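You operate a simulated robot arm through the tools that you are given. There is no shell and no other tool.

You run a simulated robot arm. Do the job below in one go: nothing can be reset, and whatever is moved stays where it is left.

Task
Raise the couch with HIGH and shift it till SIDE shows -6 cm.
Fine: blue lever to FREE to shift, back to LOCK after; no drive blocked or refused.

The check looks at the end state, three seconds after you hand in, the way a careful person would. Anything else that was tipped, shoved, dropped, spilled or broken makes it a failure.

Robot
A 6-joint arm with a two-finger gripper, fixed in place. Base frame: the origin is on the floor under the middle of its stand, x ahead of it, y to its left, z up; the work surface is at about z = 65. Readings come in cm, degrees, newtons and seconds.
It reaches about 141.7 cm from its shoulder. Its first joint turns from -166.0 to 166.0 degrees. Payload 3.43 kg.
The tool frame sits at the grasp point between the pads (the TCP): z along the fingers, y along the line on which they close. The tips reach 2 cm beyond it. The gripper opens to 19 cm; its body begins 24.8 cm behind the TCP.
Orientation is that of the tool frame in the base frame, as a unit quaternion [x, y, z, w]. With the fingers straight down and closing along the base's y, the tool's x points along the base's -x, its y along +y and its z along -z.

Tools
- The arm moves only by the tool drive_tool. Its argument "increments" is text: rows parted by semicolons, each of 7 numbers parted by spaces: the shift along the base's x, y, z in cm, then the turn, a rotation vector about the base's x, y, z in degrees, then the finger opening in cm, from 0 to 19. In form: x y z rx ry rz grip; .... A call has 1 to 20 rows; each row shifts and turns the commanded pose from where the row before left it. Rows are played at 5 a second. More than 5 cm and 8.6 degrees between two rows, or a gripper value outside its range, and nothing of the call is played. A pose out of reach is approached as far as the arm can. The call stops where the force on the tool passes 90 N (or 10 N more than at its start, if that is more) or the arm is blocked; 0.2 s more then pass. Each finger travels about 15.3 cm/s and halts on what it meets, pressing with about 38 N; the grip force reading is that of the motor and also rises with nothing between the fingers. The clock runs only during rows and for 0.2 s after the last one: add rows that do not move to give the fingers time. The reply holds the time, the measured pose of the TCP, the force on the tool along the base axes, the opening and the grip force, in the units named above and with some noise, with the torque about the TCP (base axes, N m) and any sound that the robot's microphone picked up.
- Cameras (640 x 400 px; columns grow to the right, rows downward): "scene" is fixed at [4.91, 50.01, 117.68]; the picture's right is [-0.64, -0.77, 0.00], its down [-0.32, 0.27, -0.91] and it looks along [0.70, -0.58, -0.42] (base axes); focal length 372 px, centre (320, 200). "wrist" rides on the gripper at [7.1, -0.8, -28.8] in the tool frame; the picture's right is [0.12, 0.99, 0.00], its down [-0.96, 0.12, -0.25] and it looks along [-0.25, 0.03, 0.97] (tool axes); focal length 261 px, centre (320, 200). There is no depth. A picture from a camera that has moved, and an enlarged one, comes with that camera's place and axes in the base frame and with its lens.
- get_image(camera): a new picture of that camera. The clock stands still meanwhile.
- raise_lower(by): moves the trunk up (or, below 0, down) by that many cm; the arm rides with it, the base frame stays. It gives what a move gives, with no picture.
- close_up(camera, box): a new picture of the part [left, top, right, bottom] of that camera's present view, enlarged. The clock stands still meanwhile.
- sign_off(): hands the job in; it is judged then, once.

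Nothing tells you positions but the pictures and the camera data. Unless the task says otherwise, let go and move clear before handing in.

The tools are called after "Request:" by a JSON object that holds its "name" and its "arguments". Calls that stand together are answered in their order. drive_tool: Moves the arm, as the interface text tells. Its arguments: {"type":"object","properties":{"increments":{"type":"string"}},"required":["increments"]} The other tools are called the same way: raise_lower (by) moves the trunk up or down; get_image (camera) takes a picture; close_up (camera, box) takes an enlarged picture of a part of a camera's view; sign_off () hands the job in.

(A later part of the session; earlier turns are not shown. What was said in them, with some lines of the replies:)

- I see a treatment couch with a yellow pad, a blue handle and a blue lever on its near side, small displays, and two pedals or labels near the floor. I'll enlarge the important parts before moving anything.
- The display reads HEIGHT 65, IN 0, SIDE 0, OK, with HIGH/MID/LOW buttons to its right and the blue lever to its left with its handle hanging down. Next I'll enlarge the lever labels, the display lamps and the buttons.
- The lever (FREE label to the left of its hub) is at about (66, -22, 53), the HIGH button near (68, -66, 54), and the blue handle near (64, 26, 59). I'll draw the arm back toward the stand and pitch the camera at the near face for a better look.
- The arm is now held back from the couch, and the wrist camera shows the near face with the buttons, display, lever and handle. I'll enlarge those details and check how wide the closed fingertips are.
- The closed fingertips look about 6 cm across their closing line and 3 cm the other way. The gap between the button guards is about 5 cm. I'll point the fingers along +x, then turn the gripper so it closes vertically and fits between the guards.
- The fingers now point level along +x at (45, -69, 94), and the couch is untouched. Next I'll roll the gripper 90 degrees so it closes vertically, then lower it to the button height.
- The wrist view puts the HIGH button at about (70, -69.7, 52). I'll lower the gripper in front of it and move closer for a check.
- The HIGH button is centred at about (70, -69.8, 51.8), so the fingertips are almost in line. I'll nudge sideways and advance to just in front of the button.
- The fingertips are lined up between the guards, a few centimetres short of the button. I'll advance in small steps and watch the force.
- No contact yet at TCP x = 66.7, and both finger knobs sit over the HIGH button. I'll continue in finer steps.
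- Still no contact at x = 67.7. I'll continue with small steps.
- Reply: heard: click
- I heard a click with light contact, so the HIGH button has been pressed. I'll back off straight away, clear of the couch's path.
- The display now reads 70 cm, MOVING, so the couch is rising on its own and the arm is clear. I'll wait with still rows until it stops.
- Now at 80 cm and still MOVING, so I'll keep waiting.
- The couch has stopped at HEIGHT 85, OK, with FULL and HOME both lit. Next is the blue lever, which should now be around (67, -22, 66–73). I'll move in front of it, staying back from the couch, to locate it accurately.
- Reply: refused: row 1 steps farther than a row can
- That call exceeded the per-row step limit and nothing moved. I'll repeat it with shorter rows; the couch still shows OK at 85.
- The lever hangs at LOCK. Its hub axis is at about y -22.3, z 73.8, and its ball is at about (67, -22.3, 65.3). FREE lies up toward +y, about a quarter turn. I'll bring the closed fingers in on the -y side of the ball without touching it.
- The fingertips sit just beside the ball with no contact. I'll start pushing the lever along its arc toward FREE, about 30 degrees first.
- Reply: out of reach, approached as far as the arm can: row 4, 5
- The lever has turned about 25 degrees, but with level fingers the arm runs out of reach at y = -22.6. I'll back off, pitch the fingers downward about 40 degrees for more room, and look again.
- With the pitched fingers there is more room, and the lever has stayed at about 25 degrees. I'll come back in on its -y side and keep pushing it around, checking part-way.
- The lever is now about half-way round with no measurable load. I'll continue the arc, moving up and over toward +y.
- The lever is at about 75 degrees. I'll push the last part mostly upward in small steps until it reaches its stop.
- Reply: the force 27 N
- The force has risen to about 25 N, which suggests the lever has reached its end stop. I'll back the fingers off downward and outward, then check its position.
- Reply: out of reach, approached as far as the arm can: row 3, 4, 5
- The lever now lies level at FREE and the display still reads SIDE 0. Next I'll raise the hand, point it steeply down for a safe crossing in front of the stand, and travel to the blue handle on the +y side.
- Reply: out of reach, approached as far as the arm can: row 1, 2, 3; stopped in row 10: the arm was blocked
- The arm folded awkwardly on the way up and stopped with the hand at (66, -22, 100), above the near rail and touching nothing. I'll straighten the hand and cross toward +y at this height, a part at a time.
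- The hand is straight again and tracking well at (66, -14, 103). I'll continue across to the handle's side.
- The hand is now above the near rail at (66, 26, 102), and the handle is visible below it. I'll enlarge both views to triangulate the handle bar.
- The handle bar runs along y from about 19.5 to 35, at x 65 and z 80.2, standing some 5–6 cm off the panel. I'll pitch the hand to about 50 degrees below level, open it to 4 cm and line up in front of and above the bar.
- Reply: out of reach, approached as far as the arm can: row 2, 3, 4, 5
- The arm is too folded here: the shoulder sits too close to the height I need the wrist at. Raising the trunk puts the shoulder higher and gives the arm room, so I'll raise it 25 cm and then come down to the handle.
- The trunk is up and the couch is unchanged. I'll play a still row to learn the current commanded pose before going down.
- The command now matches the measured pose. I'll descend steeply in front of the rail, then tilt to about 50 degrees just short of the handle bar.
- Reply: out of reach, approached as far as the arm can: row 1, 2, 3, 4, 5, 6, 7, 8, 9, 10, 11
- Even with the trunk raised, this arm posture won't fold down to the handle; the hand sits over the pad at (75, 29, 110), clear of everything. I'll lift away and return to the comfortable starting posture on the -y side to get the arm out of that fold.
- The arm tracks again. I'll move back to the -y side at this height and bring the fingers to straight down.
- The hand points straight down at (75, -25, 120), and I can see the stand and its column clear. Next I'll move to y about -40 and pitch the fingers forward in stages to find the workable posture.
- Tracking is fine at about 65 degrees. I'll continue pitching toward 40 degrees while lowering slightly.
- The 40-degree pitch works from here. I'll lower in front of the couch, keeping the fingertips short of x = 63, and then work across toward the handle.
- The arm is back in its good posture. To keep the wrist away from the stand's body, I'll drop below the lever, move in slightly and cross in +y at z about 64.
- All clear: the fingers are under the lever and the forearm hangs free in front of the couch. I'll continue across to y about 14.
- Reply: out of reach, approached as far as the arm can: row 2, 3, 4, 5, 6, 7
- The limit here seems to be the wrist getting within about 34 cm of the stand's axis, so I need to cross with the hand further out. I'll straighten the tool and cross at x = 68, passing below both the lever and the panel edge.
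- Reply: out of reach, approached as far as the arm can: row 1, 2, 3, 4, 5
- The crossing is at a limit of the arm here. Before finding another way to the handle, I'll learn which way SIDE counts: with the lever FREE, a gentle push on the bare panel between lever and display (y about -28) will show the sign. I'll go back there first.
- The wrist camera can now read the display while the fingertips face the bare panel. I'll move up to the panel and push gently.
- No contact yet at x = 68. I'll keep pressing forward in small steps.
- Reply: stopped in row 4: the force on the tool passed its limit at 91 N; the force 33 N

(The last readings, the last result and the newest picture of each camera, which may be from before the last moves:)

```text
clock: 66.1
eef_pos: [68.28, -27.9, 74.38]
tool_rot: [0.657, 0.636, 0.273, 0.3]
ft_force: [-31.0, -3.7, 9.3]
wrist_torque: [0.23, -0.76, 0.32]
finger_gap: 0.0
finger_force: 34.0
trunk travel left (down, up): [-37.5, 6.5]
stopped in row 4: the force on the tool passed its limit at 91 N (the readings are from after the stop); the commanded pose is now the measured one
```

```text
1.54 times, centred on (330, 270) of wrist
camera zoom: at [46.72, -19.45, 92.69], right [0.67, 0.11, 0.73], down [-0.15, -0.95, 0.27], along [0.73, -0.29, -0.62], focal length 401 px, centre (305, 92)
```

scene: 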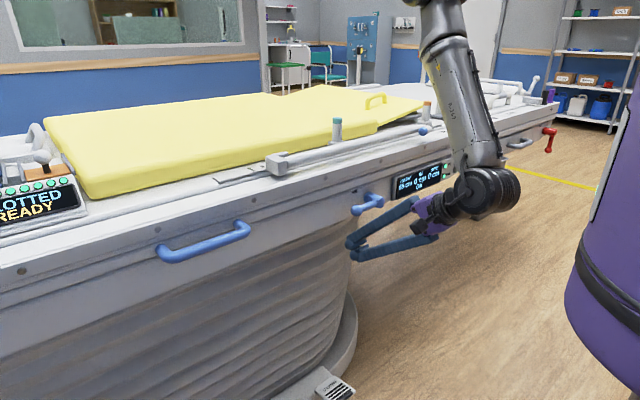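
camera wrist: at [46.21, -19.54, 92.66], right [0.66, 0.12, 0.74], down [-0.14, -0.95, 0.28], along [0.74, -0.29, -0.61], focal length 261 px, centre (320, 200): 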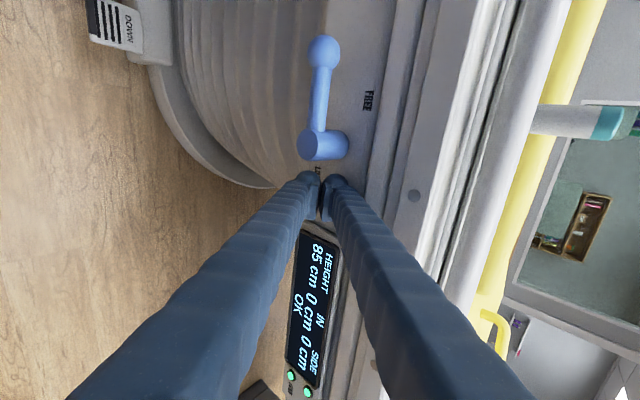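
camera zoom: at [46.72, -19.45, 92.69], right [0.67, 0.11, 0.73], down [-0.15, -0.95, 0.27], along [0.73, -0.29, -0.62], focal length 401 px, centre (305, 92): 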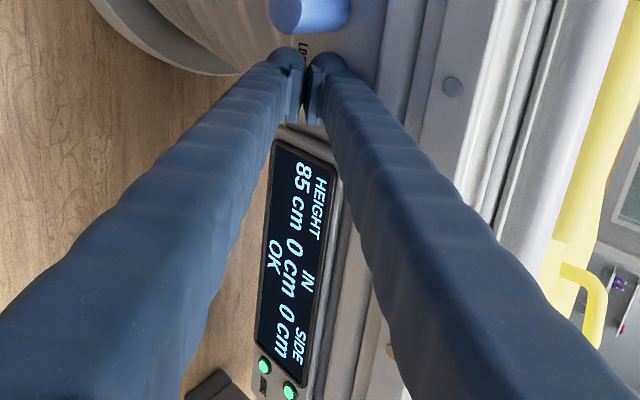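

That panel did not yield at 90 N and SIDE still reads 0, so it may belong to the fixed frame. I'll back off and look closely at how the upper deck band, where the handle is mounted, joins the panel.

Request:
{"name": "drive_tool", "arguments": {"increments": "-2 0 0 0 0 0 0; -4 0 0 0 0 0 0; -2 -2 1 0 0 0 0; 0 0 0 0 0 0 0"}}

Request:
{"name": "close_up", "arguments": {"camera": "scene", "box": [240, 170, 420, 280]}}

Request:
{"name": "close_up", "arguments": {"camera": "scene", "box": [140, 180, 300, 290]}}

Request:
{"name": "get_image", "arguments": {"camera": "scene"}}

```text
clock: 67.1
eef_pos: [60.66, -29.91, 75.27]
tool_rot: [0.655, 0.637, 0.275, 0.3]
ft_force: [0.9, -0.1, -0.3]
wrist_torque: [0.01, -0.01, 0.06]
finger_gap: 0.0
finger_force: 34.1
trunk travel left (down, up): [-37.5, 6.5]
```

```text
3.56 times, centred on (330, 225) of scene
camera zoom: at [4.91, 50.01, 117.68], right [-0.64, -0.77, 0.0], down [-0.32, 0.27, -0.91], along [0.7, -0.58, -0.42], focal length 1322 px, centre (284, 111)
```

zoom: 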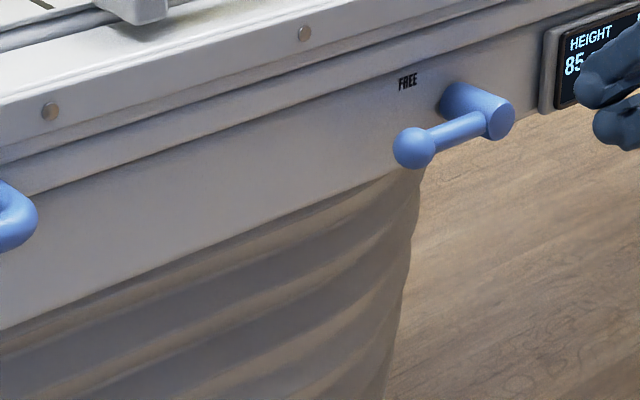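

```text
3.64 times, centred on (220, 235) of scene
camera zoom: at [4.91, 50.01, 117.68], right [-0.64, -0.77, 0.0], down [-0.32, 0.27, -0.91], along [0.7, -0.58, -0.42], focal length 1352 px, centre (684, 73)
```

zoom: 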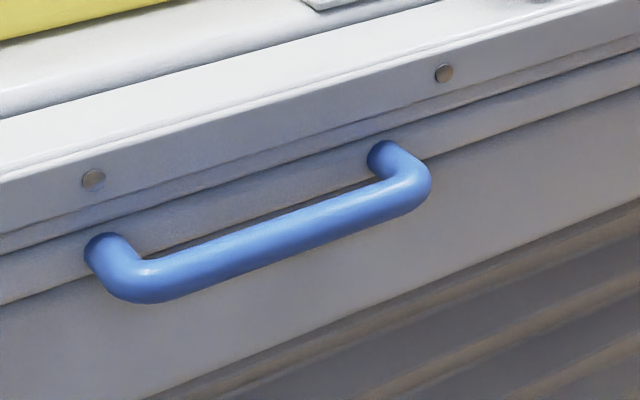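

```text
taken
```

scene: 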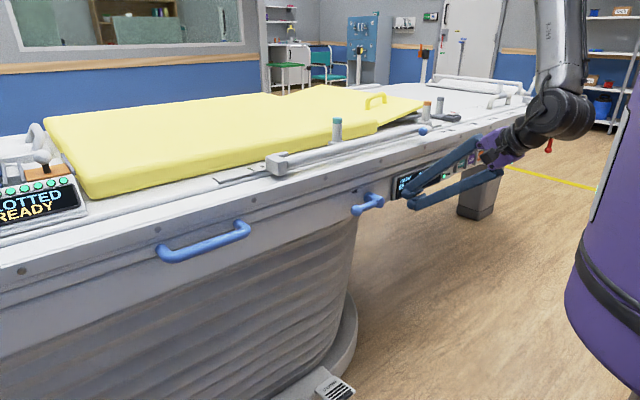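

The handle sits on a strip just under the top band, separate from the lower panel that carries the lever and display, so the moving deck is likely the upper part. I'll raise the fingertips to the top band at y about -30 and push it gently instead.

Request:
{"name": "drive_tool", "arguments": {"increments": "0 0 4 0 0 0 0; 0 0 4.2 0 0 0 0; 2.5 0 0 0 0 0 0; 2 0 0 0 0 0 0; 0.5 0 0 0 0 0 0; 0 0 0 0 0 0 0"}}

Request:
{"name": "close_up", "arguments": {"camera": "scene", "box": [330, 120, 510, 240]}}

Request:
{"name": "close_up", "arguments": {"camera": "wrist", "box": [230, 120, 410, 300]}}

```text
clock: 68.5
eef_pos: [65.77, -29.69, 83.57]
tool_rot: [0.654, 0.637, 0.275, 0.301]
ft_force: [-0.4, -1.1, -0.7]
wrist_torque: [-0.04, -0.01, -0.01]
finger_gap: 0.0
finger_force: 34.6
trunk travel left (down, up): [-37.5, 6.5]
```

```text
3.33 times, centred on (420, 180) of scene
camera zoom: at [4.91, 50.01, 117.68], right [-0.64, -0.77, 0.0], down [-0.32, 0.27, -0.91], along [0.7, -0.58, -0.42], focal length 1239 px, centre (-13, 267)
```

zoom: 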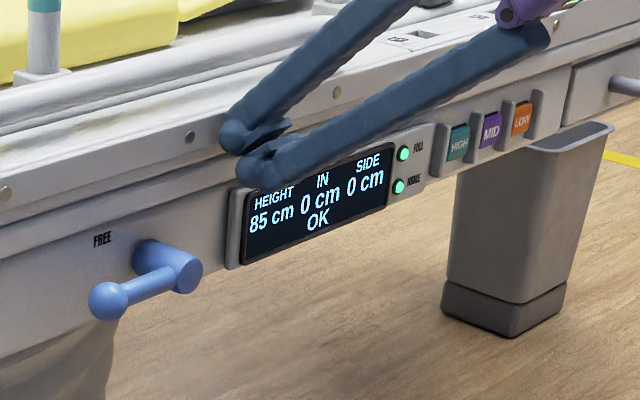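

```text
2.22 times, centred on (320, 210) of wrist
camera zoom: at [44.13, -21.47, 101.91], right [0.67, 0.11, 0.73], down [-0.14, -0.95, 0.27], along [0.73, -0.29, -0.62], focal length 579 px, centre (320, 178)
```

zoom: 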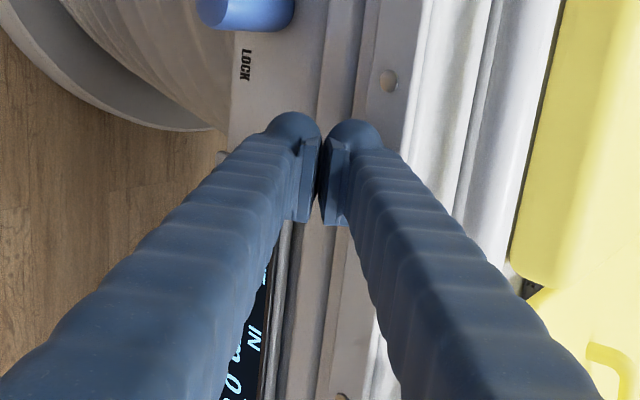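

The upper fingertip is just short of the top band, and the display is readable from the scene camera. I'll press forward in small steps and watch SIDE.

Request:
{"name": "drive_tool", "arguments": {"increments": "0.5 0 0 0 0 0 0; 0.4 0 0 0 0 0 0; 0.3 0 0 0 0 0 0"}}

Request:
{"name": "close_up", "arguments": {"camera": "scene", "box": [330, 120, 510, 240]}}

```text
clock: 69.3
eef_pos: [67.14, -29.81, 83.5]
tool_rot: [0.655, 0.637, 0.274, 0.3]
ft_force: [-0.5, 1.4, 0.7]
wrist_torque: [0.0, 0.01, 0.01]
finger_gap: 0.0
finger_force: 34.9
trunk travel left (down, up): [-37.5, 6.5]
```

```text
3.33 times, centred on (420, 180) of scene
camera zoom: at [4.91, 50.01, 117.68], right [-0.64, -0.77, 0.0], down [-0.32, 0.27, -0.91], along [0.7, -0.58, -0.42], focal length 1239 px, centre (-13, 267)
```

zoom: 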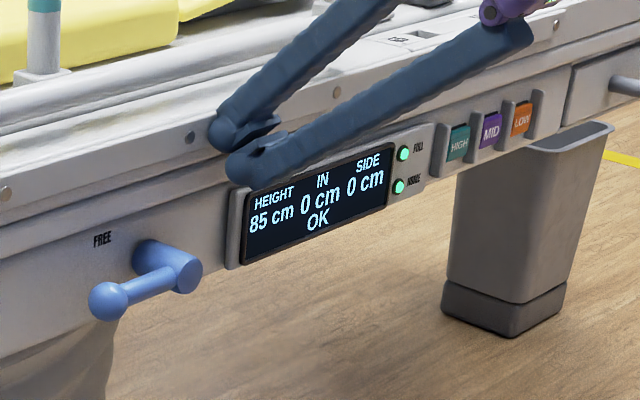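

Request:
{"name": "drive_tool", "arguments": {"increments": "0.4 0 0 0 0 0 0; 0.3 0 0 0 0 0 0; 0.3 0 0 0 0 0 0"}}

Request:
{"name": "close_up", "arguments": {"camera": "scene", "box": [330, 120, 510, 240]}}

```text
clock: 70.1
eef_pos: [67.87, -29.86, 83.39]
tool_rot: [0.654, 0.637, 0.274, 0.301]
ft_force: [-4.3, -1.9, -2.2]
wrist_torque: [0.04, -0.02, 0.0]
finger_gap: 0.0
finger_force: 34.7
trunk travel left (down, up): [-37.5, 6.5]
```

```text
3.33 times, centred on (420, 180) of scene
camera zoom: at [4.91, 50.01, 117.68], right [-0.64, -0.77, 0.0], down [-0.32, 0.27, -0.91], along [0.7, -0.58, -0.42], focal length 1239 px, centre (-13, 267)
```

zoom: 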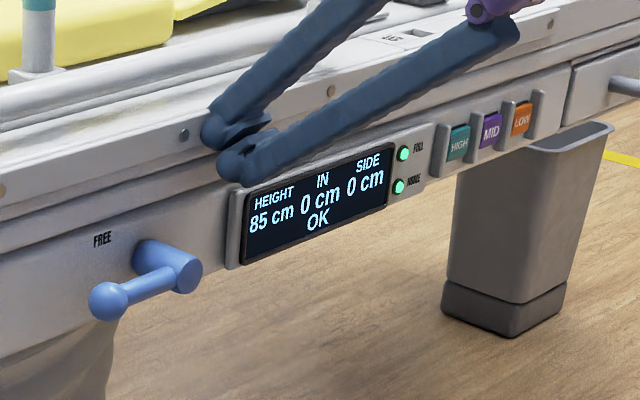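

Contact is light at about 4 N, and the screws on the top band have shifted slightly against the fixed display, so the deck is sliding. I'll push a little more to see the sign of SIDE.

Request:
{"name": "drive_tool", "arguments": {"increments": "0.4 0 0 0 0 0 0; 0.4 0 0 0 0 0 0"}}

Request:
{"name": "close_up", "arguments": {"camera": "scene", "box": [330, 120, 510, 240]}}

```text
clock: 70.7
eef_pos: [68.85, -29.71, 83.34]
tool_rot: [0.654, 0.638, 0.275, 0.3]
ft_force: [0.0, -0.2, 0.4]
wrist_torque: [-0.01, 0.02, -0.05]
finger_gap: 0.0
finger_force: 34.4
trunk travel left (down, up): [-37.5, 6.5]
```

```text
3.33 times, centred on (420, 180) of scene
camera zoom: at [4.91, 50.01, 117.68], right [-0.64, -0.77, 0.0], down [-0.32, 0.27, -0.91], along [0.7, -0.58, -0.42], focal length 1239 px, centre (-13, 267)
```

zoom: 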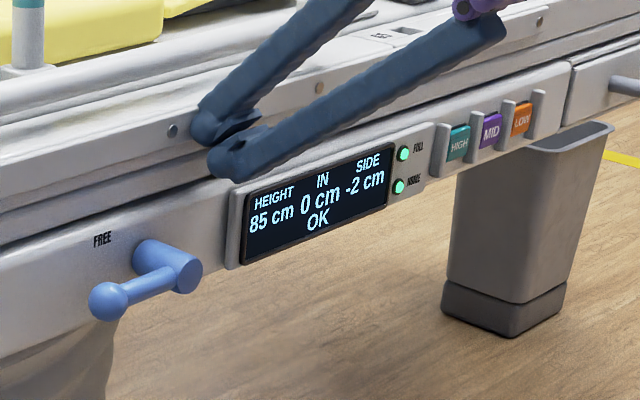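

SIDE now reads -2 cm, so pushing the deck in +x is the right direction, and it slides easily. I'll push slowly and check as I go; first a short wait to see whether it is still gliding.

Request:
{"name": "drive_tool", "arguments": {"increments": "0 0 0 0 0 0 0; 0 0 0 0 0 0 0; 0 0 0 0 0 0 0"}}

Request:
{"name": "close_up", "arguments": {"camera": "scene", "box": [330, 120, 510, 240]}}

```text
clock: 71.5
eef_pos: [68.67, -29.79, 83.3]
tool_rot: [0.655, 0.637, 0.274, 0.301]
ft_force: [-0.3, -0.3, 0.2]
wrist_torque: [0.01, 0.02, -0.02]
finger_gap: 0.0
finger_force: 34.4
trunk travel left (down, up): [-37.5, 6.5]
```

```text
3.33 times, centred on (420, 180) of scene
camera zoom: at [4.91, 50.01, 117.68], right [-0.64, -0.77, 0.0], down [-0.32, 0.27, -0.91], along [0.7, -0.58, -0.42], focal length 1239 px, centre (-13, 267)
```

zoom: 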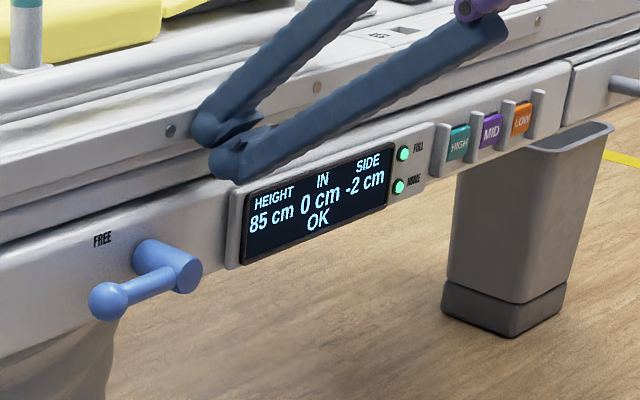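

It has settled at -2 cm. I'll continue with a slow push of about 2 cm and then pause.

Request:
{"name": "drive_tool", "arguments": {"increments": "0.2 0 0 0 0 0 0; 0.2 0 0 0 0 0 0; 0.2 0 0 0 0 0 0; 0.2 0 0 0 0 0 0; 0.2 0 0 0 0 0 0; 0.2 0 0 0 0 0 0; 0.2 0 0 0 0 0 0; 0.2 0 0 0 0 0 0; 0.2 0 0 0 0 0 0; 0 0 0 0 0 0 0; 0 0 0 0 0 0 0; 0 0 0 0 0 0 0"}}

Request:
{"name": "close_up", "arguments": {"camera": "scene", "box": [330, 120, 510, 240]}}

```text
clock: 74.1
eef_pos: [70.49, -29.74, 83.37]
tool_rot: [0.655, 0.637, 0.274, 0.3]
ft_force: [-0.3, -0.2, 0.6]
wrist_torque: [0.01, 0.02, -0.01]
finger_gap: 0.0
finger_force: 34.5
trunk travel left (down, up): [-37.5, 6.5]
```

```text
3.33 times, centred on (420, 180) of scene
camera zoom: at [4.91, 50.01, 117.68], right [-0.64, -0.77, 0.0], down [-0.32, 0.27, -0.91], along [0.7, -0.58, -0.42], focal length 1239 px, centre (-13, 267)
```

zoom: 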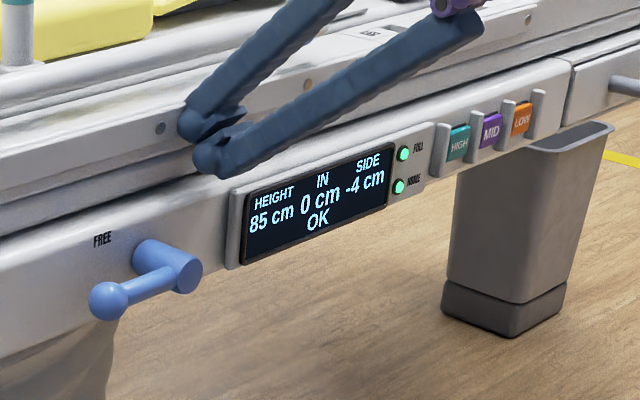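

SIDE reads -4 cm with the deck tracking my push. I'll push another 1.4 cm slowly and check.

Request:
{"name": "drive_tool", "arguments": {"increments": "0.2 0 0 0 0 0 0; 0.2 0 0 0 0 0 0; 0.2 0 0 0 0 0 0; 0.2 0 0 0 0 0 0; 0.2 0 0 0 0 0 0; 0.2 0 0 0 0 0 0; 0.2 0 0 0 0 0 0; 0 0 0 0 0 0 0; 0 0 0 0 0 0 0; 0 0 0 0 0 0 0"}}

Request:
{"name": "close_up", "arguments": {"camera": "scene", "box": [330, 120, 510, 240]}}

```text
clock: 76.3
eef_pos: [71.86, -29.67, 83.44]
tool_rot: [0.655, 0.637, 0.274, 0.301]
ft_force: [-0.6, -0.3, 0.1]
wrist_torque: [0.01, 0.0, -0.02]
finger_gap: 0.01
finger_force: 33.9
trunk travel left (down, up): [-37.5, 6.5]
```

```text
3.33 times, centred on (420, 180) of scene
camera zoom: at [4.91, 50.01, 117.68], right [-0.64, -0.77, 0.0], down [-0.32, 0.27, -0.91], along [0.7, -0.58, -0.42], focal length 1239 px, centre (-13, 267)
```

zoom: 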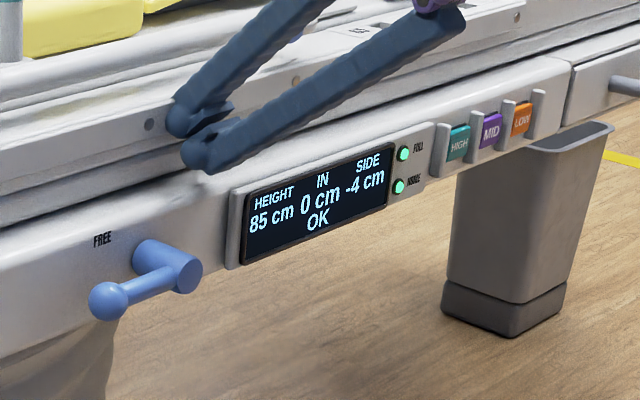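

The display seems to count in 2 cm steps, and from the band's screw I measure about 4.4 cm of travel. I need about 6 cm in the middle of the -6 step, so I'll push roughly 1.4 cm further, slowly.

Request:
{"name": "drive_tool", "arguments": {"increments": "0.2 0 0 0 0 0 0; 0.2 0 0 0 0 0 0; 0.2 0 0 0 0 0 0; 0.2 0 0 0 0 0 0; 0.2 0 0 0 0 0 0; 0.2 0 0 0 0 0 0; 0.2 0 0 0 0 0 0; 0 0 0 0 0 0 0; 0 0 0 0 0 0 0; 0 0 0 0 0 0 0"}}

Request:
{"name": "close_up", "arguments": {"camera": "scene", "box": [330, 120, 510, 240]}}

```text
clock: 78.5
eef_pos: [73.28, -29.78, 83.36]
tool_rot: [0.656, 0.636, 0.275, 0.3]
ft_force: [-5.4, -0.6, -0.1]
wrist_torque: [-0.03, -0.11, 0.11]
finger_gap: 0.03
finger_force: 34.4
trunk travel left (down, up): [-37.5, 6.5]
```

```text
3.33 times, centred on (420, 180) of scene
camera zoom: at [4.91, 50.01, 117.68], right [-0.64, -0.77, 0.0], down [-0.32, 0.27, -0.91], along [0.7, -0.58, -0.42], focal length 1239 px, centre (-13, 267)
```

zoom: 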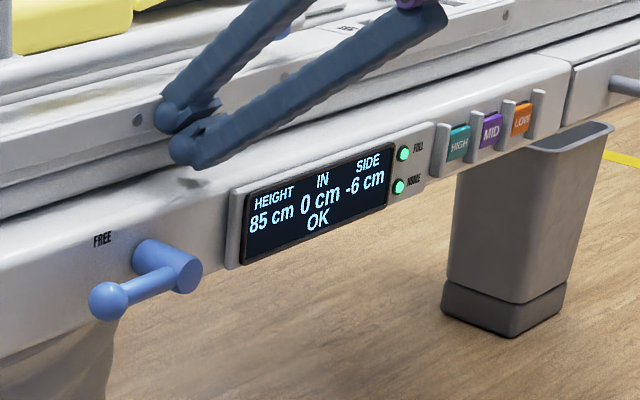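

SIDE shows -6 cm, at about 5.8 cm of measured travel. I'll add a tiny 0.15 cm nudge to sit in the middle of the step, then back away from the deck.

Request:
{"name": "drive_tool", "arguments": {"increments": "0.15 0 0 0 0 0 0; 0 0 0 0 0 0 0; 0 0 0 0 0 0 0; -0.5 0 0 0 0 0 0; -3 0 0 0 0 0 0; -4 0 0 0 0 0 0; -4 0 0 0 0 0 0; 0 0 0 0 0 0 0"}}

Request:
{"name": "close_up", "arguments": {"camera": "scene", "box": [330, 120, 510, 240]}}

Request:
{"name": "get_image", "arguments": {"camera": "scene"}}

Request:
{"name": "get_image", "arguments": {"camera": "wrist"}}

```text
clock: 80.3
eef_pos: [62.02, -29.66, 83.46]
tool_rot: [0.655, 0.636, 0.275, 0.3]
ft_force: [0.7, -0.1, 0.2]
wrist_torque: [0.01, -0.02, 0.04]
finger_gap: 0.0
finger_force: 34.2
trunk travel left (down, up): [-37.5, 6.5]
```

```text
3.33 times, centred on (420, 180) of scene
camera zoom: at [4.91, 50.01, 117.68], right [-0.64, -0.77, 0.0], down [-0.32, 0.27, -0.91], along [0.7, -0.58, -0.42], focal length 1239 px, centre (-13, 267)
```

zoom: 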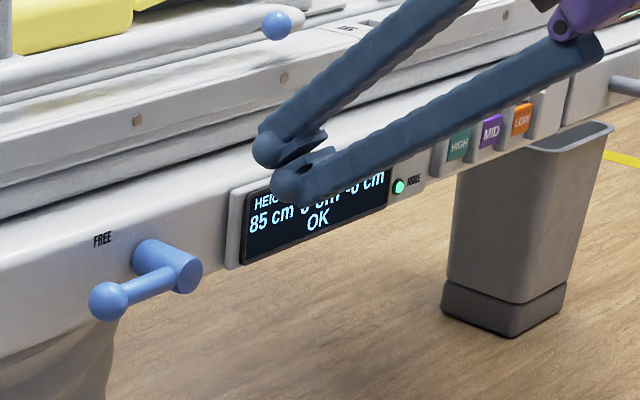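

```text
taken
```

scene: 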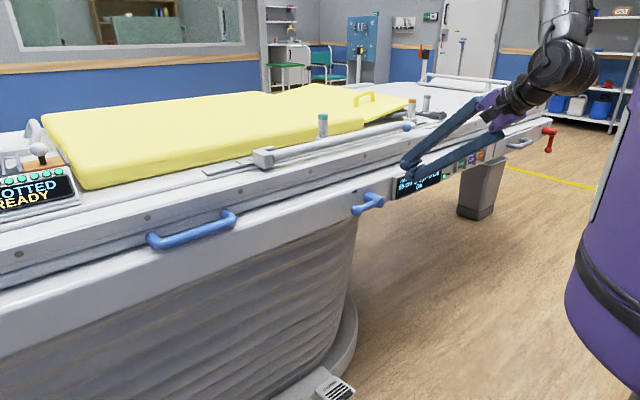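

```text
taken
camera wrist: at [40.46, -21.36, 101.82], right [0.67, 0.11, 0.73], down [-0.14, -0.95, 0.27], along [0.73, -0.29, -0.62], focal length 261 px, centre (320, 200)
```

wrist: 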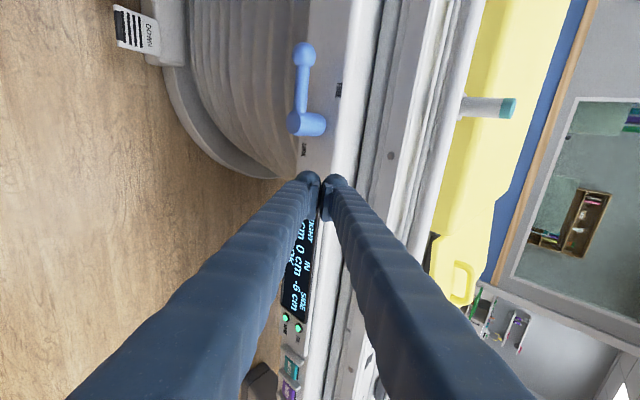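

The deck stays put after I let go: SIDE -6, IN 0, HEIGHT 85, OK. Next I'll return the lever to LOCK by coming over its top and pushing it down; first I'll position the fingers above the ball.

Request:
{"name": "drive_tool", "arguments": {"increments": "3 0 0 0 0 0 0; 2.6 0 0 0 0 0 0; 0 4 0 0 0 0 0; 0 4 0 0 0 0 0; 0 4 0 0 0 0 0; 0 3.2 0 0 0 0 0; 0 0 -2 0 0 0 0; 0 0 0 0 0 0 0"}}

Request:
{"name": "get_image", "arguments": {"camera": "wrist"}}

Request:
{"name": "close_up", "arguments": {"camera": "scene", "box": [330, 140, 510, 260]}}

```text
clock: 82.1
eef_pos: [66.76, -16.19, 81.41]
tool_rot: [0.653, 0.638, 0.28, 0.298]
ft_force: [0.3, -0.7, 0.3]
wrist_torque: [0.01, -0.01, 0.02]
finger_gap: 0.02
finger_force: 34.1
out of reach, approached as far as the arm can: row 6, 7
trunk travel left (down, up): [-37.5, 6.5]
```

```text
taken
camera wrist: at [45.05, -8.19, 99.75], right [0.67, 0.11, 0.74], down [-0.14, -0.95, 0.27], along [0.73, -0.28, -0.62], focal length 261 px, centre (320, 200)
```

wrist: 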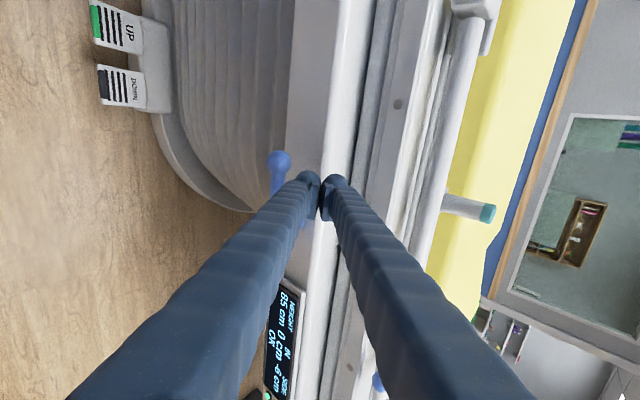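

```text
3.33 times, centred on (420, 200) of scene
camera zoom: at [4.91, 50.01, 117.68], right [-0.64, -0.77, 0.0], down [-0.32, 0.27, -0.91], along [0.7, -0.58, -0.42], focal length 1239 px, centre (-13, 200)
```

zoom: 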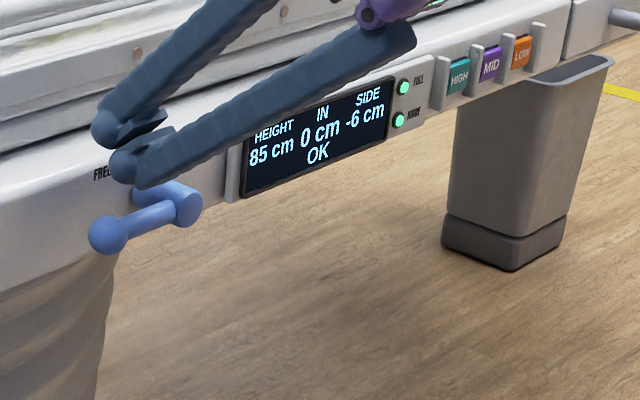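

The lever still lies at FREE, but the arm stops short at y about -16 in this posture. Turning the hand's heading about 20 degrees toward +y moves the wrist away from the limit, so I'll do that and try again.

Request:
{"name": "drive_tool", "arguments": {"increments": "0 -3 1.5 0 0 0 0; 0 -1 0 0 0 7 0; 0 0 0 0 0 7 0; 0 0 0 0 0 8 0; 0.4 2 0 0 0 0 0; 0.4 2 0 0 0 0 0; 0 1.5 0 0 0 0 0; 0 0 0 0 0 0 0"}}

Request:
{"name": "get_image", "arguments": {"camera": "wrist"}}

Request:
{"name": "close_up", "arguments": {"camera": "scene", "box": [330, 140, 510, 260]}}

```text
clock: 83.9
eef_pos: [67.58, -14.75, 82.89]
tool_rot: [0.521, 0.75, 0.327, 0.243]
ft_force: [1.1, 0.1, -0.2]
wrist_torque: [-0.02, -0.02, 0.01]
finger_gap: 0.0
finger_force: 34.4
trunk travel left (down, up): [-37.5, 6.5]
```

```text
taken
camera wrist: at [44.45, -15.13, 101.4], right [0.58, 0.35, 0.73], down [0.22, -0.94, 0.27], along [0.78, 0.01, -0.62], focal length 261 px, centre (320, 200)
```

wrist: 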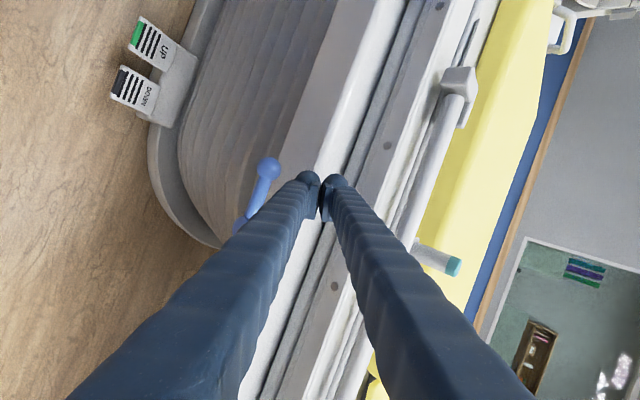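

```text
3.33 times, centred on (420, 200) of scene
camera zoom: at [4.91, 50.01, 117.68], right [-0.64, -0.77, 0.0], down [-0.32, 0.27, -0.91], along [0.7, -0.58, -0.42], focal length 1239 px, centre (-13, 200)
```

zoom: 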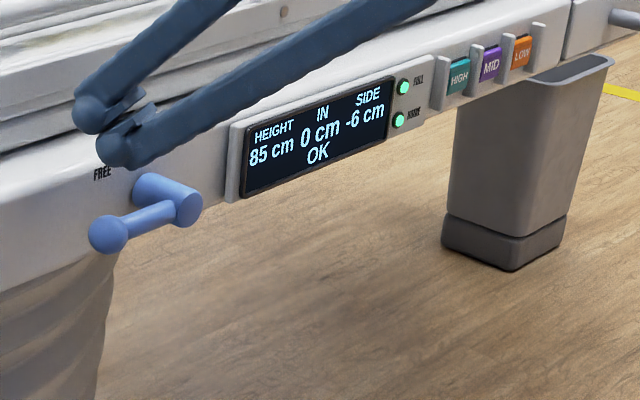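

The yawed posture reaches. The lower fingertip now stands above the lever ball, which is near (67, -13.5, 74). I'll come straight down onto it in small steps.

Request:
{"name": "drive_tool", "arguments": {"increments": "0 0.9 -1.5 0 0 0 0; 0 0 -1.5 0 0 0 0; 0 0 -1 0 0 0 0; 0 0 -1 0 0 0 0; 0 0 -1 0 0 0 0; 0 0 0 0 0 0 0"}}

Request:
{"name": "get_image", "arguments": {"camera": "wrist"}}

Request:
{"name": "close_up", "arguments": {"camera": "scene", "box": [330, 140, 510, 260]}}

```text
clock: 85.3
eef_pos: [67.57, -13.87, 76.87]
tool_rot: [0.522, 0.75, 0.328, 0.242]
ft_force: [-0.5, 0.4, 0.5]
wrist_torque: [-0.01, 0.0, 0.02]
finger_gap: 0.0
finger_force: 34.6
trunk travel left (down, up): [-37.5, 6.5]
```

```text
taken
camera wrist: at [44.51, -14.36, 95.33], right [0.58, 0.35, 0.73], down [0.22, -0.94, 0.27], along [0.78, 0.01, -0.62], focal length 261 px, centre (320, 200)
```

wrist: 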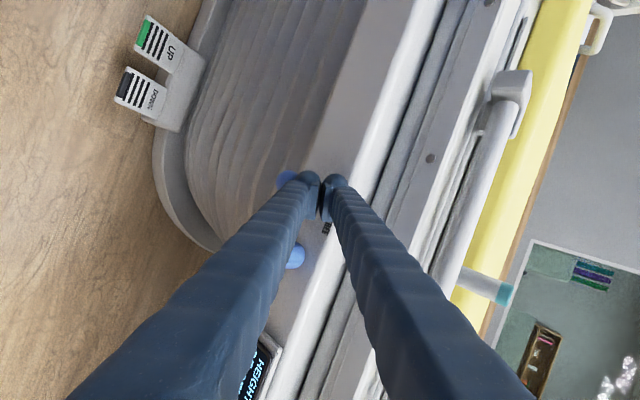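

```text
3.33 times, centred on (420, 200) of scene
camera zoom: at [4.91, 50.01, 117.68], right [-0.64, -0.77, 0.0], down [-0.32, 0.27, -0.91], along [0.7, -0.58, -0.42], focal length 1239 px, centre (-13, 200)
```

zoom: 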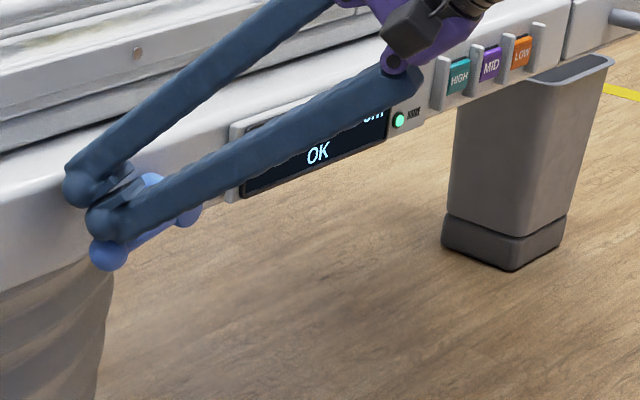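

The lever is turning down under light contact. I'll keep following it along the arc.

Request:
{"name": "drive_tool", "arguments": {"increments": "0 0 -1.2 0 0 0 0; 0 0 -1.2 0 0 0 0; 0 0 -1.2 0 0 0 0; 0 -0.2 -1.0 0 0 0 0; 0 -0.5 -1.0 0 0 0 0; 0 0 0 0 0 0 0"}}

Request:
{"name": "get_image", "arguments": {"camera": "wrist"}}

Request:
{"name": "close_up", "arguments": {"camera": "scene", "box": [330, 140, 510, 260]}}

```text
clock: 86.7
eef_pos: [67.46, -14.57, 71.26]
tool_rot: [0.521, 0.75, 0.327, 0.243]
ft_force: [0.3, -0.3, -0.3]
wrist_torque: [0.02, 0.01, 0.01]
finger_gap: 0.01
finger_force: 34.4
trunk travel left (down, up): [-37.5, 6.5]
```

```text
taken
camera wrist: at [44.44, -15.06, 89.75], right [0.58, 0.35, 0.73], down [0.22, -0.94, 0.27], along [0.78, 0.01, -0.62], focal length 261 px, centre (320, 200)
```

wrist: 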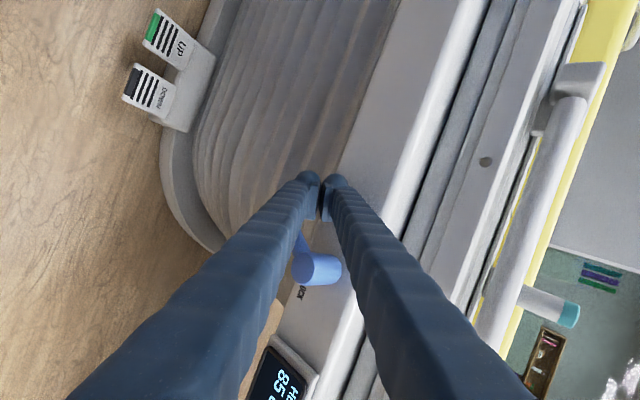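

```text
3.33 times, centred on (420, 200) of scene
camera zoom: at [4.91, 50.01, 117.68], right [-0.64, -0.77, 0.0], down [-0.32, 0.27, -0.91], along [0.7, -0.58, -0.42], focal length 1239 px, centre (-13, 200)
```

zoom: 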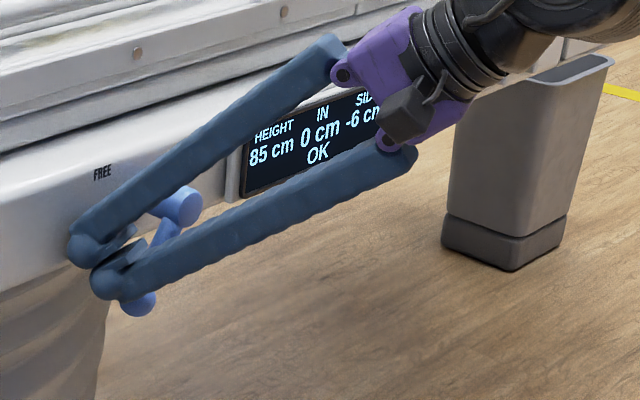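

The lever is about half-way back with SIDE still at -6. I'll continue down and toward -y.

Request:
{"name": "drive_tool", "arguments": {"increments": "0 -0.3 -0.9 0 0 0 0; 0 -0.3 -0.9 0 0 0 0; 0 -0.8 -1.1 0 0 0 0; 0 -0.9 -1.1 0 0 0 0; 0 0 0 0 0 0 0"}}

Request:
{"name": "get_image", "arguments": {"camera": "wrist"}}

Request:
{"name": "close_up", "arguments": {"camera": "scene", "box": [330, 140, 510, 260]}}

```text
clock: 87.9
eef_pos: [67.71, -16.97, 67.31]
tool_rot: [0.521, 0.75, 0.326, 0.243]
ft_force: [0.5, -0.2, -0.2]
wrist_torque: [0.03, -0.02, 0.04]
finger_gap: 0.01
finger_force: 34.5
trunk travel left (down, up): [-37.5, 6.5]
```

```text
taken
camera wrist: at [44.53, -17.33, 85.77], right [0.58, 0.35, 0.73], down [0.22, -0.94, 0.27], along [0.78, 0.01, -0.62], focal length 261 px, centre (320, 200)
```

wrist: 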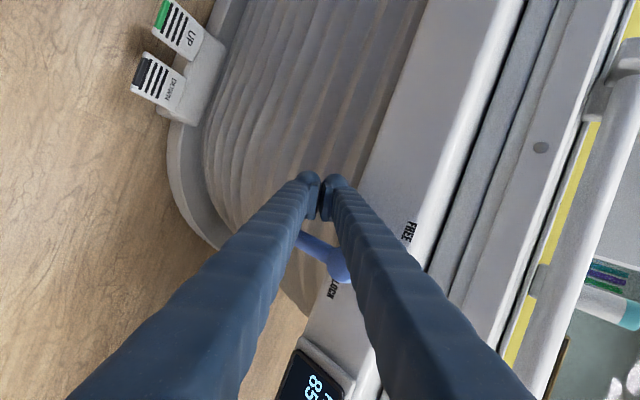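

```text
3.33 times, centred on (420, 200) of scene
camera zoom: at [4.91, 50.01, 117.68], right [-0.64, -0.77, 0.0], down [-0.32, 0.27, -0.91], along [0.7, -0.58, -0.42], focal length 1239 px, centre (-13, 200)
```

zoom: 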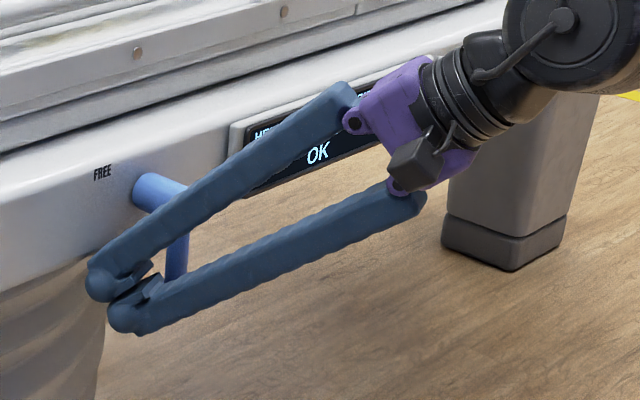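

The lever is almost straight down. I'll finish the push toward -y in small steps until I feel the stop.

Request:
{"name": "drive_tool", "arguments": {"increments": "0 -0.5 -0.5 0 0 0 0; 0 -0.5 -0.5 0 0 0 0; 0 -0.4 -0.2 0 0 0 0; 0 -0.3 0 0 0 0 0"}}

Request:
{"name": "get_image", "arguments": {"camera": "wrist"}}

Request:
{"name": "close_up", "arguments": {"camera": "scene", "box": [330, 140, 510, 260]}}

```text
clock: 88.9
eef_pos: [67.38, -18.22, 66.06]
tool_rot: [0.52, 0.752, 0.327, 0.241]
ft_force: [-9.8, 37.4, -4.8]
wrist_torque: [-1.66, -0.83, -0.89]
finger_gap: 0.58
finger_force: 34.5
trunk travel left (down, up): [-37.5, 6.5]
```

```text
taken
camera wrist: at [44.36, -18.8, 84.47], right [0.58, 0.36, 0.73], down [0.23, -0.93, 0.27], along [0.78, 0.01, -0.62], focal length 261 px, centre (320, 200)
```

wrist: 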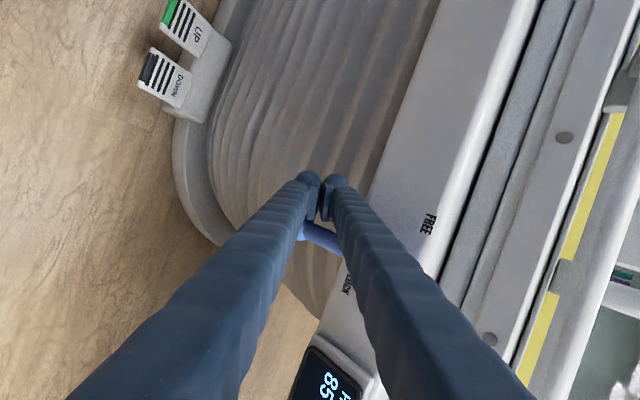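

```text
3.33 times, centred on (420, 200) of scene
camera zoom: at [4.91, 50.01, 117.68], right [-0.64, -0.77, 0.0], down [-0.32, 0.27, -0.91], along [0.7, -0.58, -0.42], focal length 1239 px, centre (-13, 200)
```

zoom: 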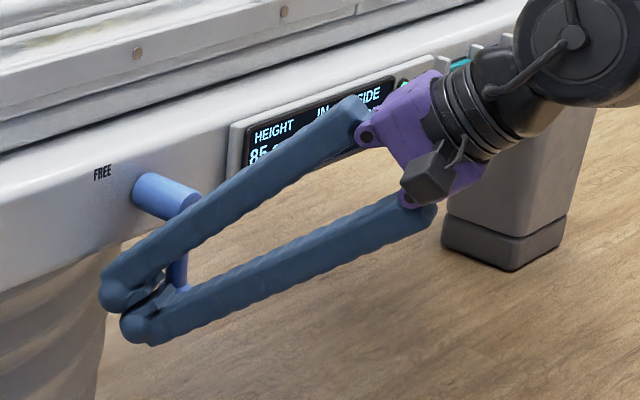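

I feel about 37 N sideways, so the lever is against its LOCK stop. I'll release toward +y, withdraw, and inspect.

Request:
{"name": "drive_tool", "arguments": {"increments": "0 1.2 0 0 0 0 0; 0 1 0 0 0 0 0; -3 -0.5 0 0 0 0 0; -4 -1.5 0 0 0 0 0; -3 -4 0 0 0 0 0; 0 -4.5 0 0 0 0 0; 0 -4.5 0 0 0 0 0; 0 -4.5 0 0 0 0 0; 0 -4.5 0 0 0 0 0; 0 0 0 0 0 0 0"}}

Request:
{"name": "get_image", "arguments": {"camera": "scene"}}

Request:
{"name": "close_up", "arguments": {"camera": "scene", "box": [330, 140, 510, 260]}}

Request:
{"name": "get_image", "arguments": {"camera": "wrist"}}

```text
clock: 91.1
eef_pos: [57.41, -40.54, 66.29]
tool_rot: [0.522, 0.75, 0.326, 0.243]
ft_force: [-1.1, 0.0, 0.8]
wrist_torque: [0.02, -0.04, 0.0]
finger_gap: 0.0
finger_force: 34.3
trunk travel left (down, up): [-37.5, 6.5]
```

```text
taken
```

scene: 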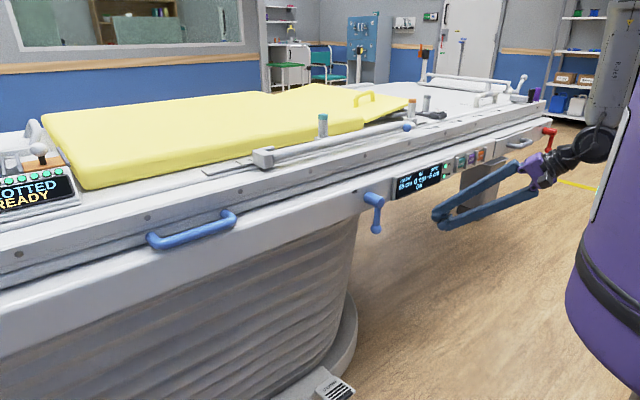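

```text
3.33 times, centred on (420, 200) of scene
camera zoom: at [4.91, 50.01, 117.68], right [-0.64, -0.77, 0.0], down [-0.32, 0.27, -0.91], along [0.7, -0.58, -0.42], focal length 1239 px, centre (-13, 200)
```

zoom: 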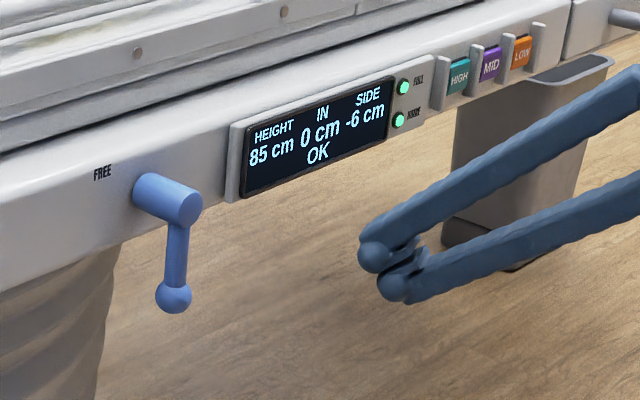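

```text
taken
camera wrist: at [34.33, -41.0, 84.64], right [0.58, 0.35, 0.74], down [0.22, -0.94, 0.27], along [0.78, 0.01, -0.62], focal length 261 px, centre (320, 200)
```

wrist: 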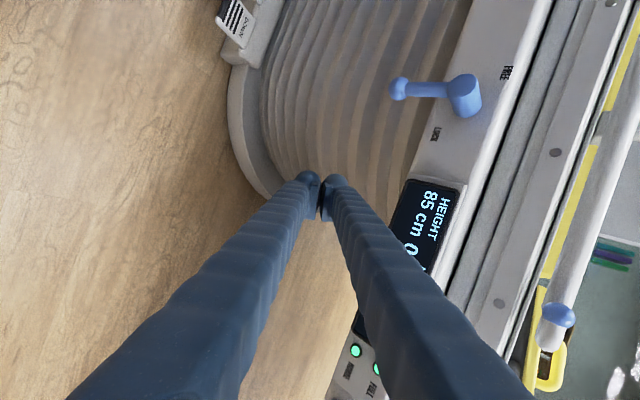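

The lever hangs straight down at LOCK exactly as at the start, and the display reads HEIGHT 85, IN 0, SIDE -6, OK. I'll withdraw the hand further and make a last check of the couch and its items.

Request:
{"name": "drive_tool", "arguments": {"increments": "-3 -2 0 0 0 0 0; -3 -3 0 0 0 0 0; -3 -3 0 0 0 0 0; 0 0 0 0 0 0 0; 0 0 0 0 0 0 0; 0 0 0 0 0 0 0"}}

Request:
{"name": "close_up", "arguments": {"camera": "scene", "box": [370, 140, 490, 220]}}

Request:
{"name": "close_up", "arguments": {"camera": "scene", "box": [0, 90, 240, 270]}}

Request:
{"name": "get_image", "arguments": {"camera": "scene"}}

```text
clock: 92.5
eef_pos: [48.35, -48.74, 66.07]
tool_rot: [0.522, 0.75, 0.327, 0.243]
ft_force: [-0.1, 0.4, 0.7]
wrist_torque: [-0.02, -0.01, -0.01]
finger_gap: 0.0
finger_force: 34.4
trunk travel left (down, up): [-37.5, 6.5]
```

```text
5.00 times, centred on (430, 180) of scene
camera zoom: at [4.91, 50.01, 117.68], right [-0.64, -0.77, 0.0], down [-0.32, 0.27, -0.91], along [0.7, -0.58, -0.42], focal length 1858 px, centre (-230, 300)
```

zoom: 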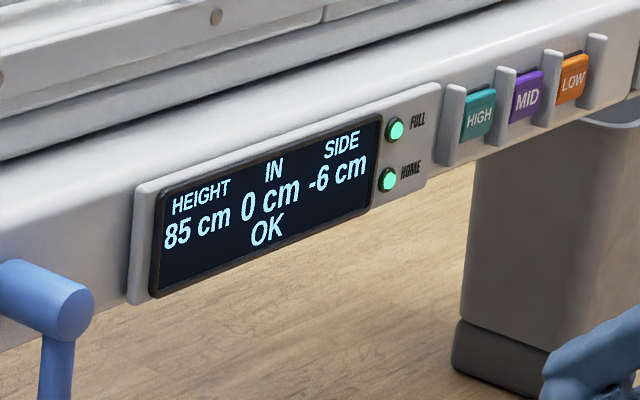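

```text
2.22 times, centred on (120, 180) of scene
camera zoom: at [4.91, 50.01, 117.68], right [-0.64, -0.77, 0.0], down [-0.32, 0.27, -0.91], along [0.7, -0.58, -0.42], focal length 826 px, centre (764, 244)
```

zoom: 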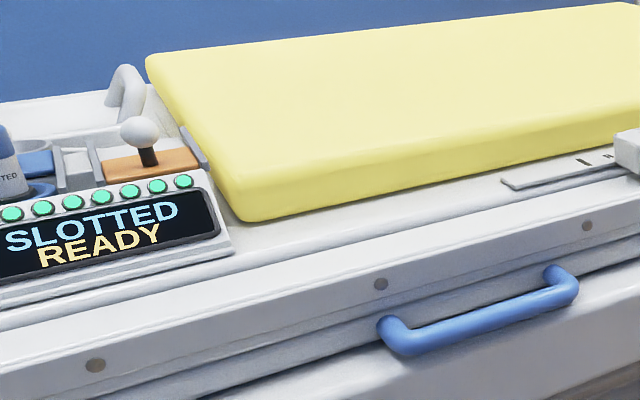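

```text
taken
```

scene: 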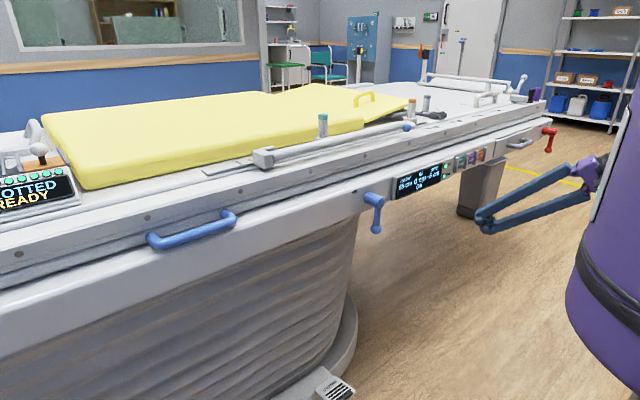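

The display reads HEIGHT 85, IN 0, SIDE -6, OK, and the blue lever is at LOCK. The items on the couch are upright and undisturbed, and the arm is clear, so I'm handing in.

Request:
{"name": "sign_off", "arguments": {}}

```text
The job is handed in.
```

The couch is raised with HIGH and shifted. Its display reads HEIGHT 85 cm, IN 0 cm, SIDE -6 cm, OK. The blue lever is back at LOCK and the arm is clear of the couch.

- **Shift:** I couldn't get the arm to the blue handle, so I pushed the deck's top band instead. From the pictures I estimate about 5.8 cm of travel. The display seems to count in 2 cm steps, so -6 is its nearest reading.
- **Couch drive:** I saw no blocked or refused message on the couch display. It read MOVING while rising and OK each time I checked otherwise.
- **Arm:** One of my arm commands was refused for too large a step. Another stopped because the arm was blocked while folding in mid-air. Several more ended short because they were out of reach.
- **Hard push:** Before I found the part that moves, I pressed the fixed lower panel, and that push stopped at 91 N. The panel didn't move, and I saw no mark in the later pictures.

In the last pictures nothing looked tipped, dropped or broken. The robot's trunk was left 25 cm higher than at the start.
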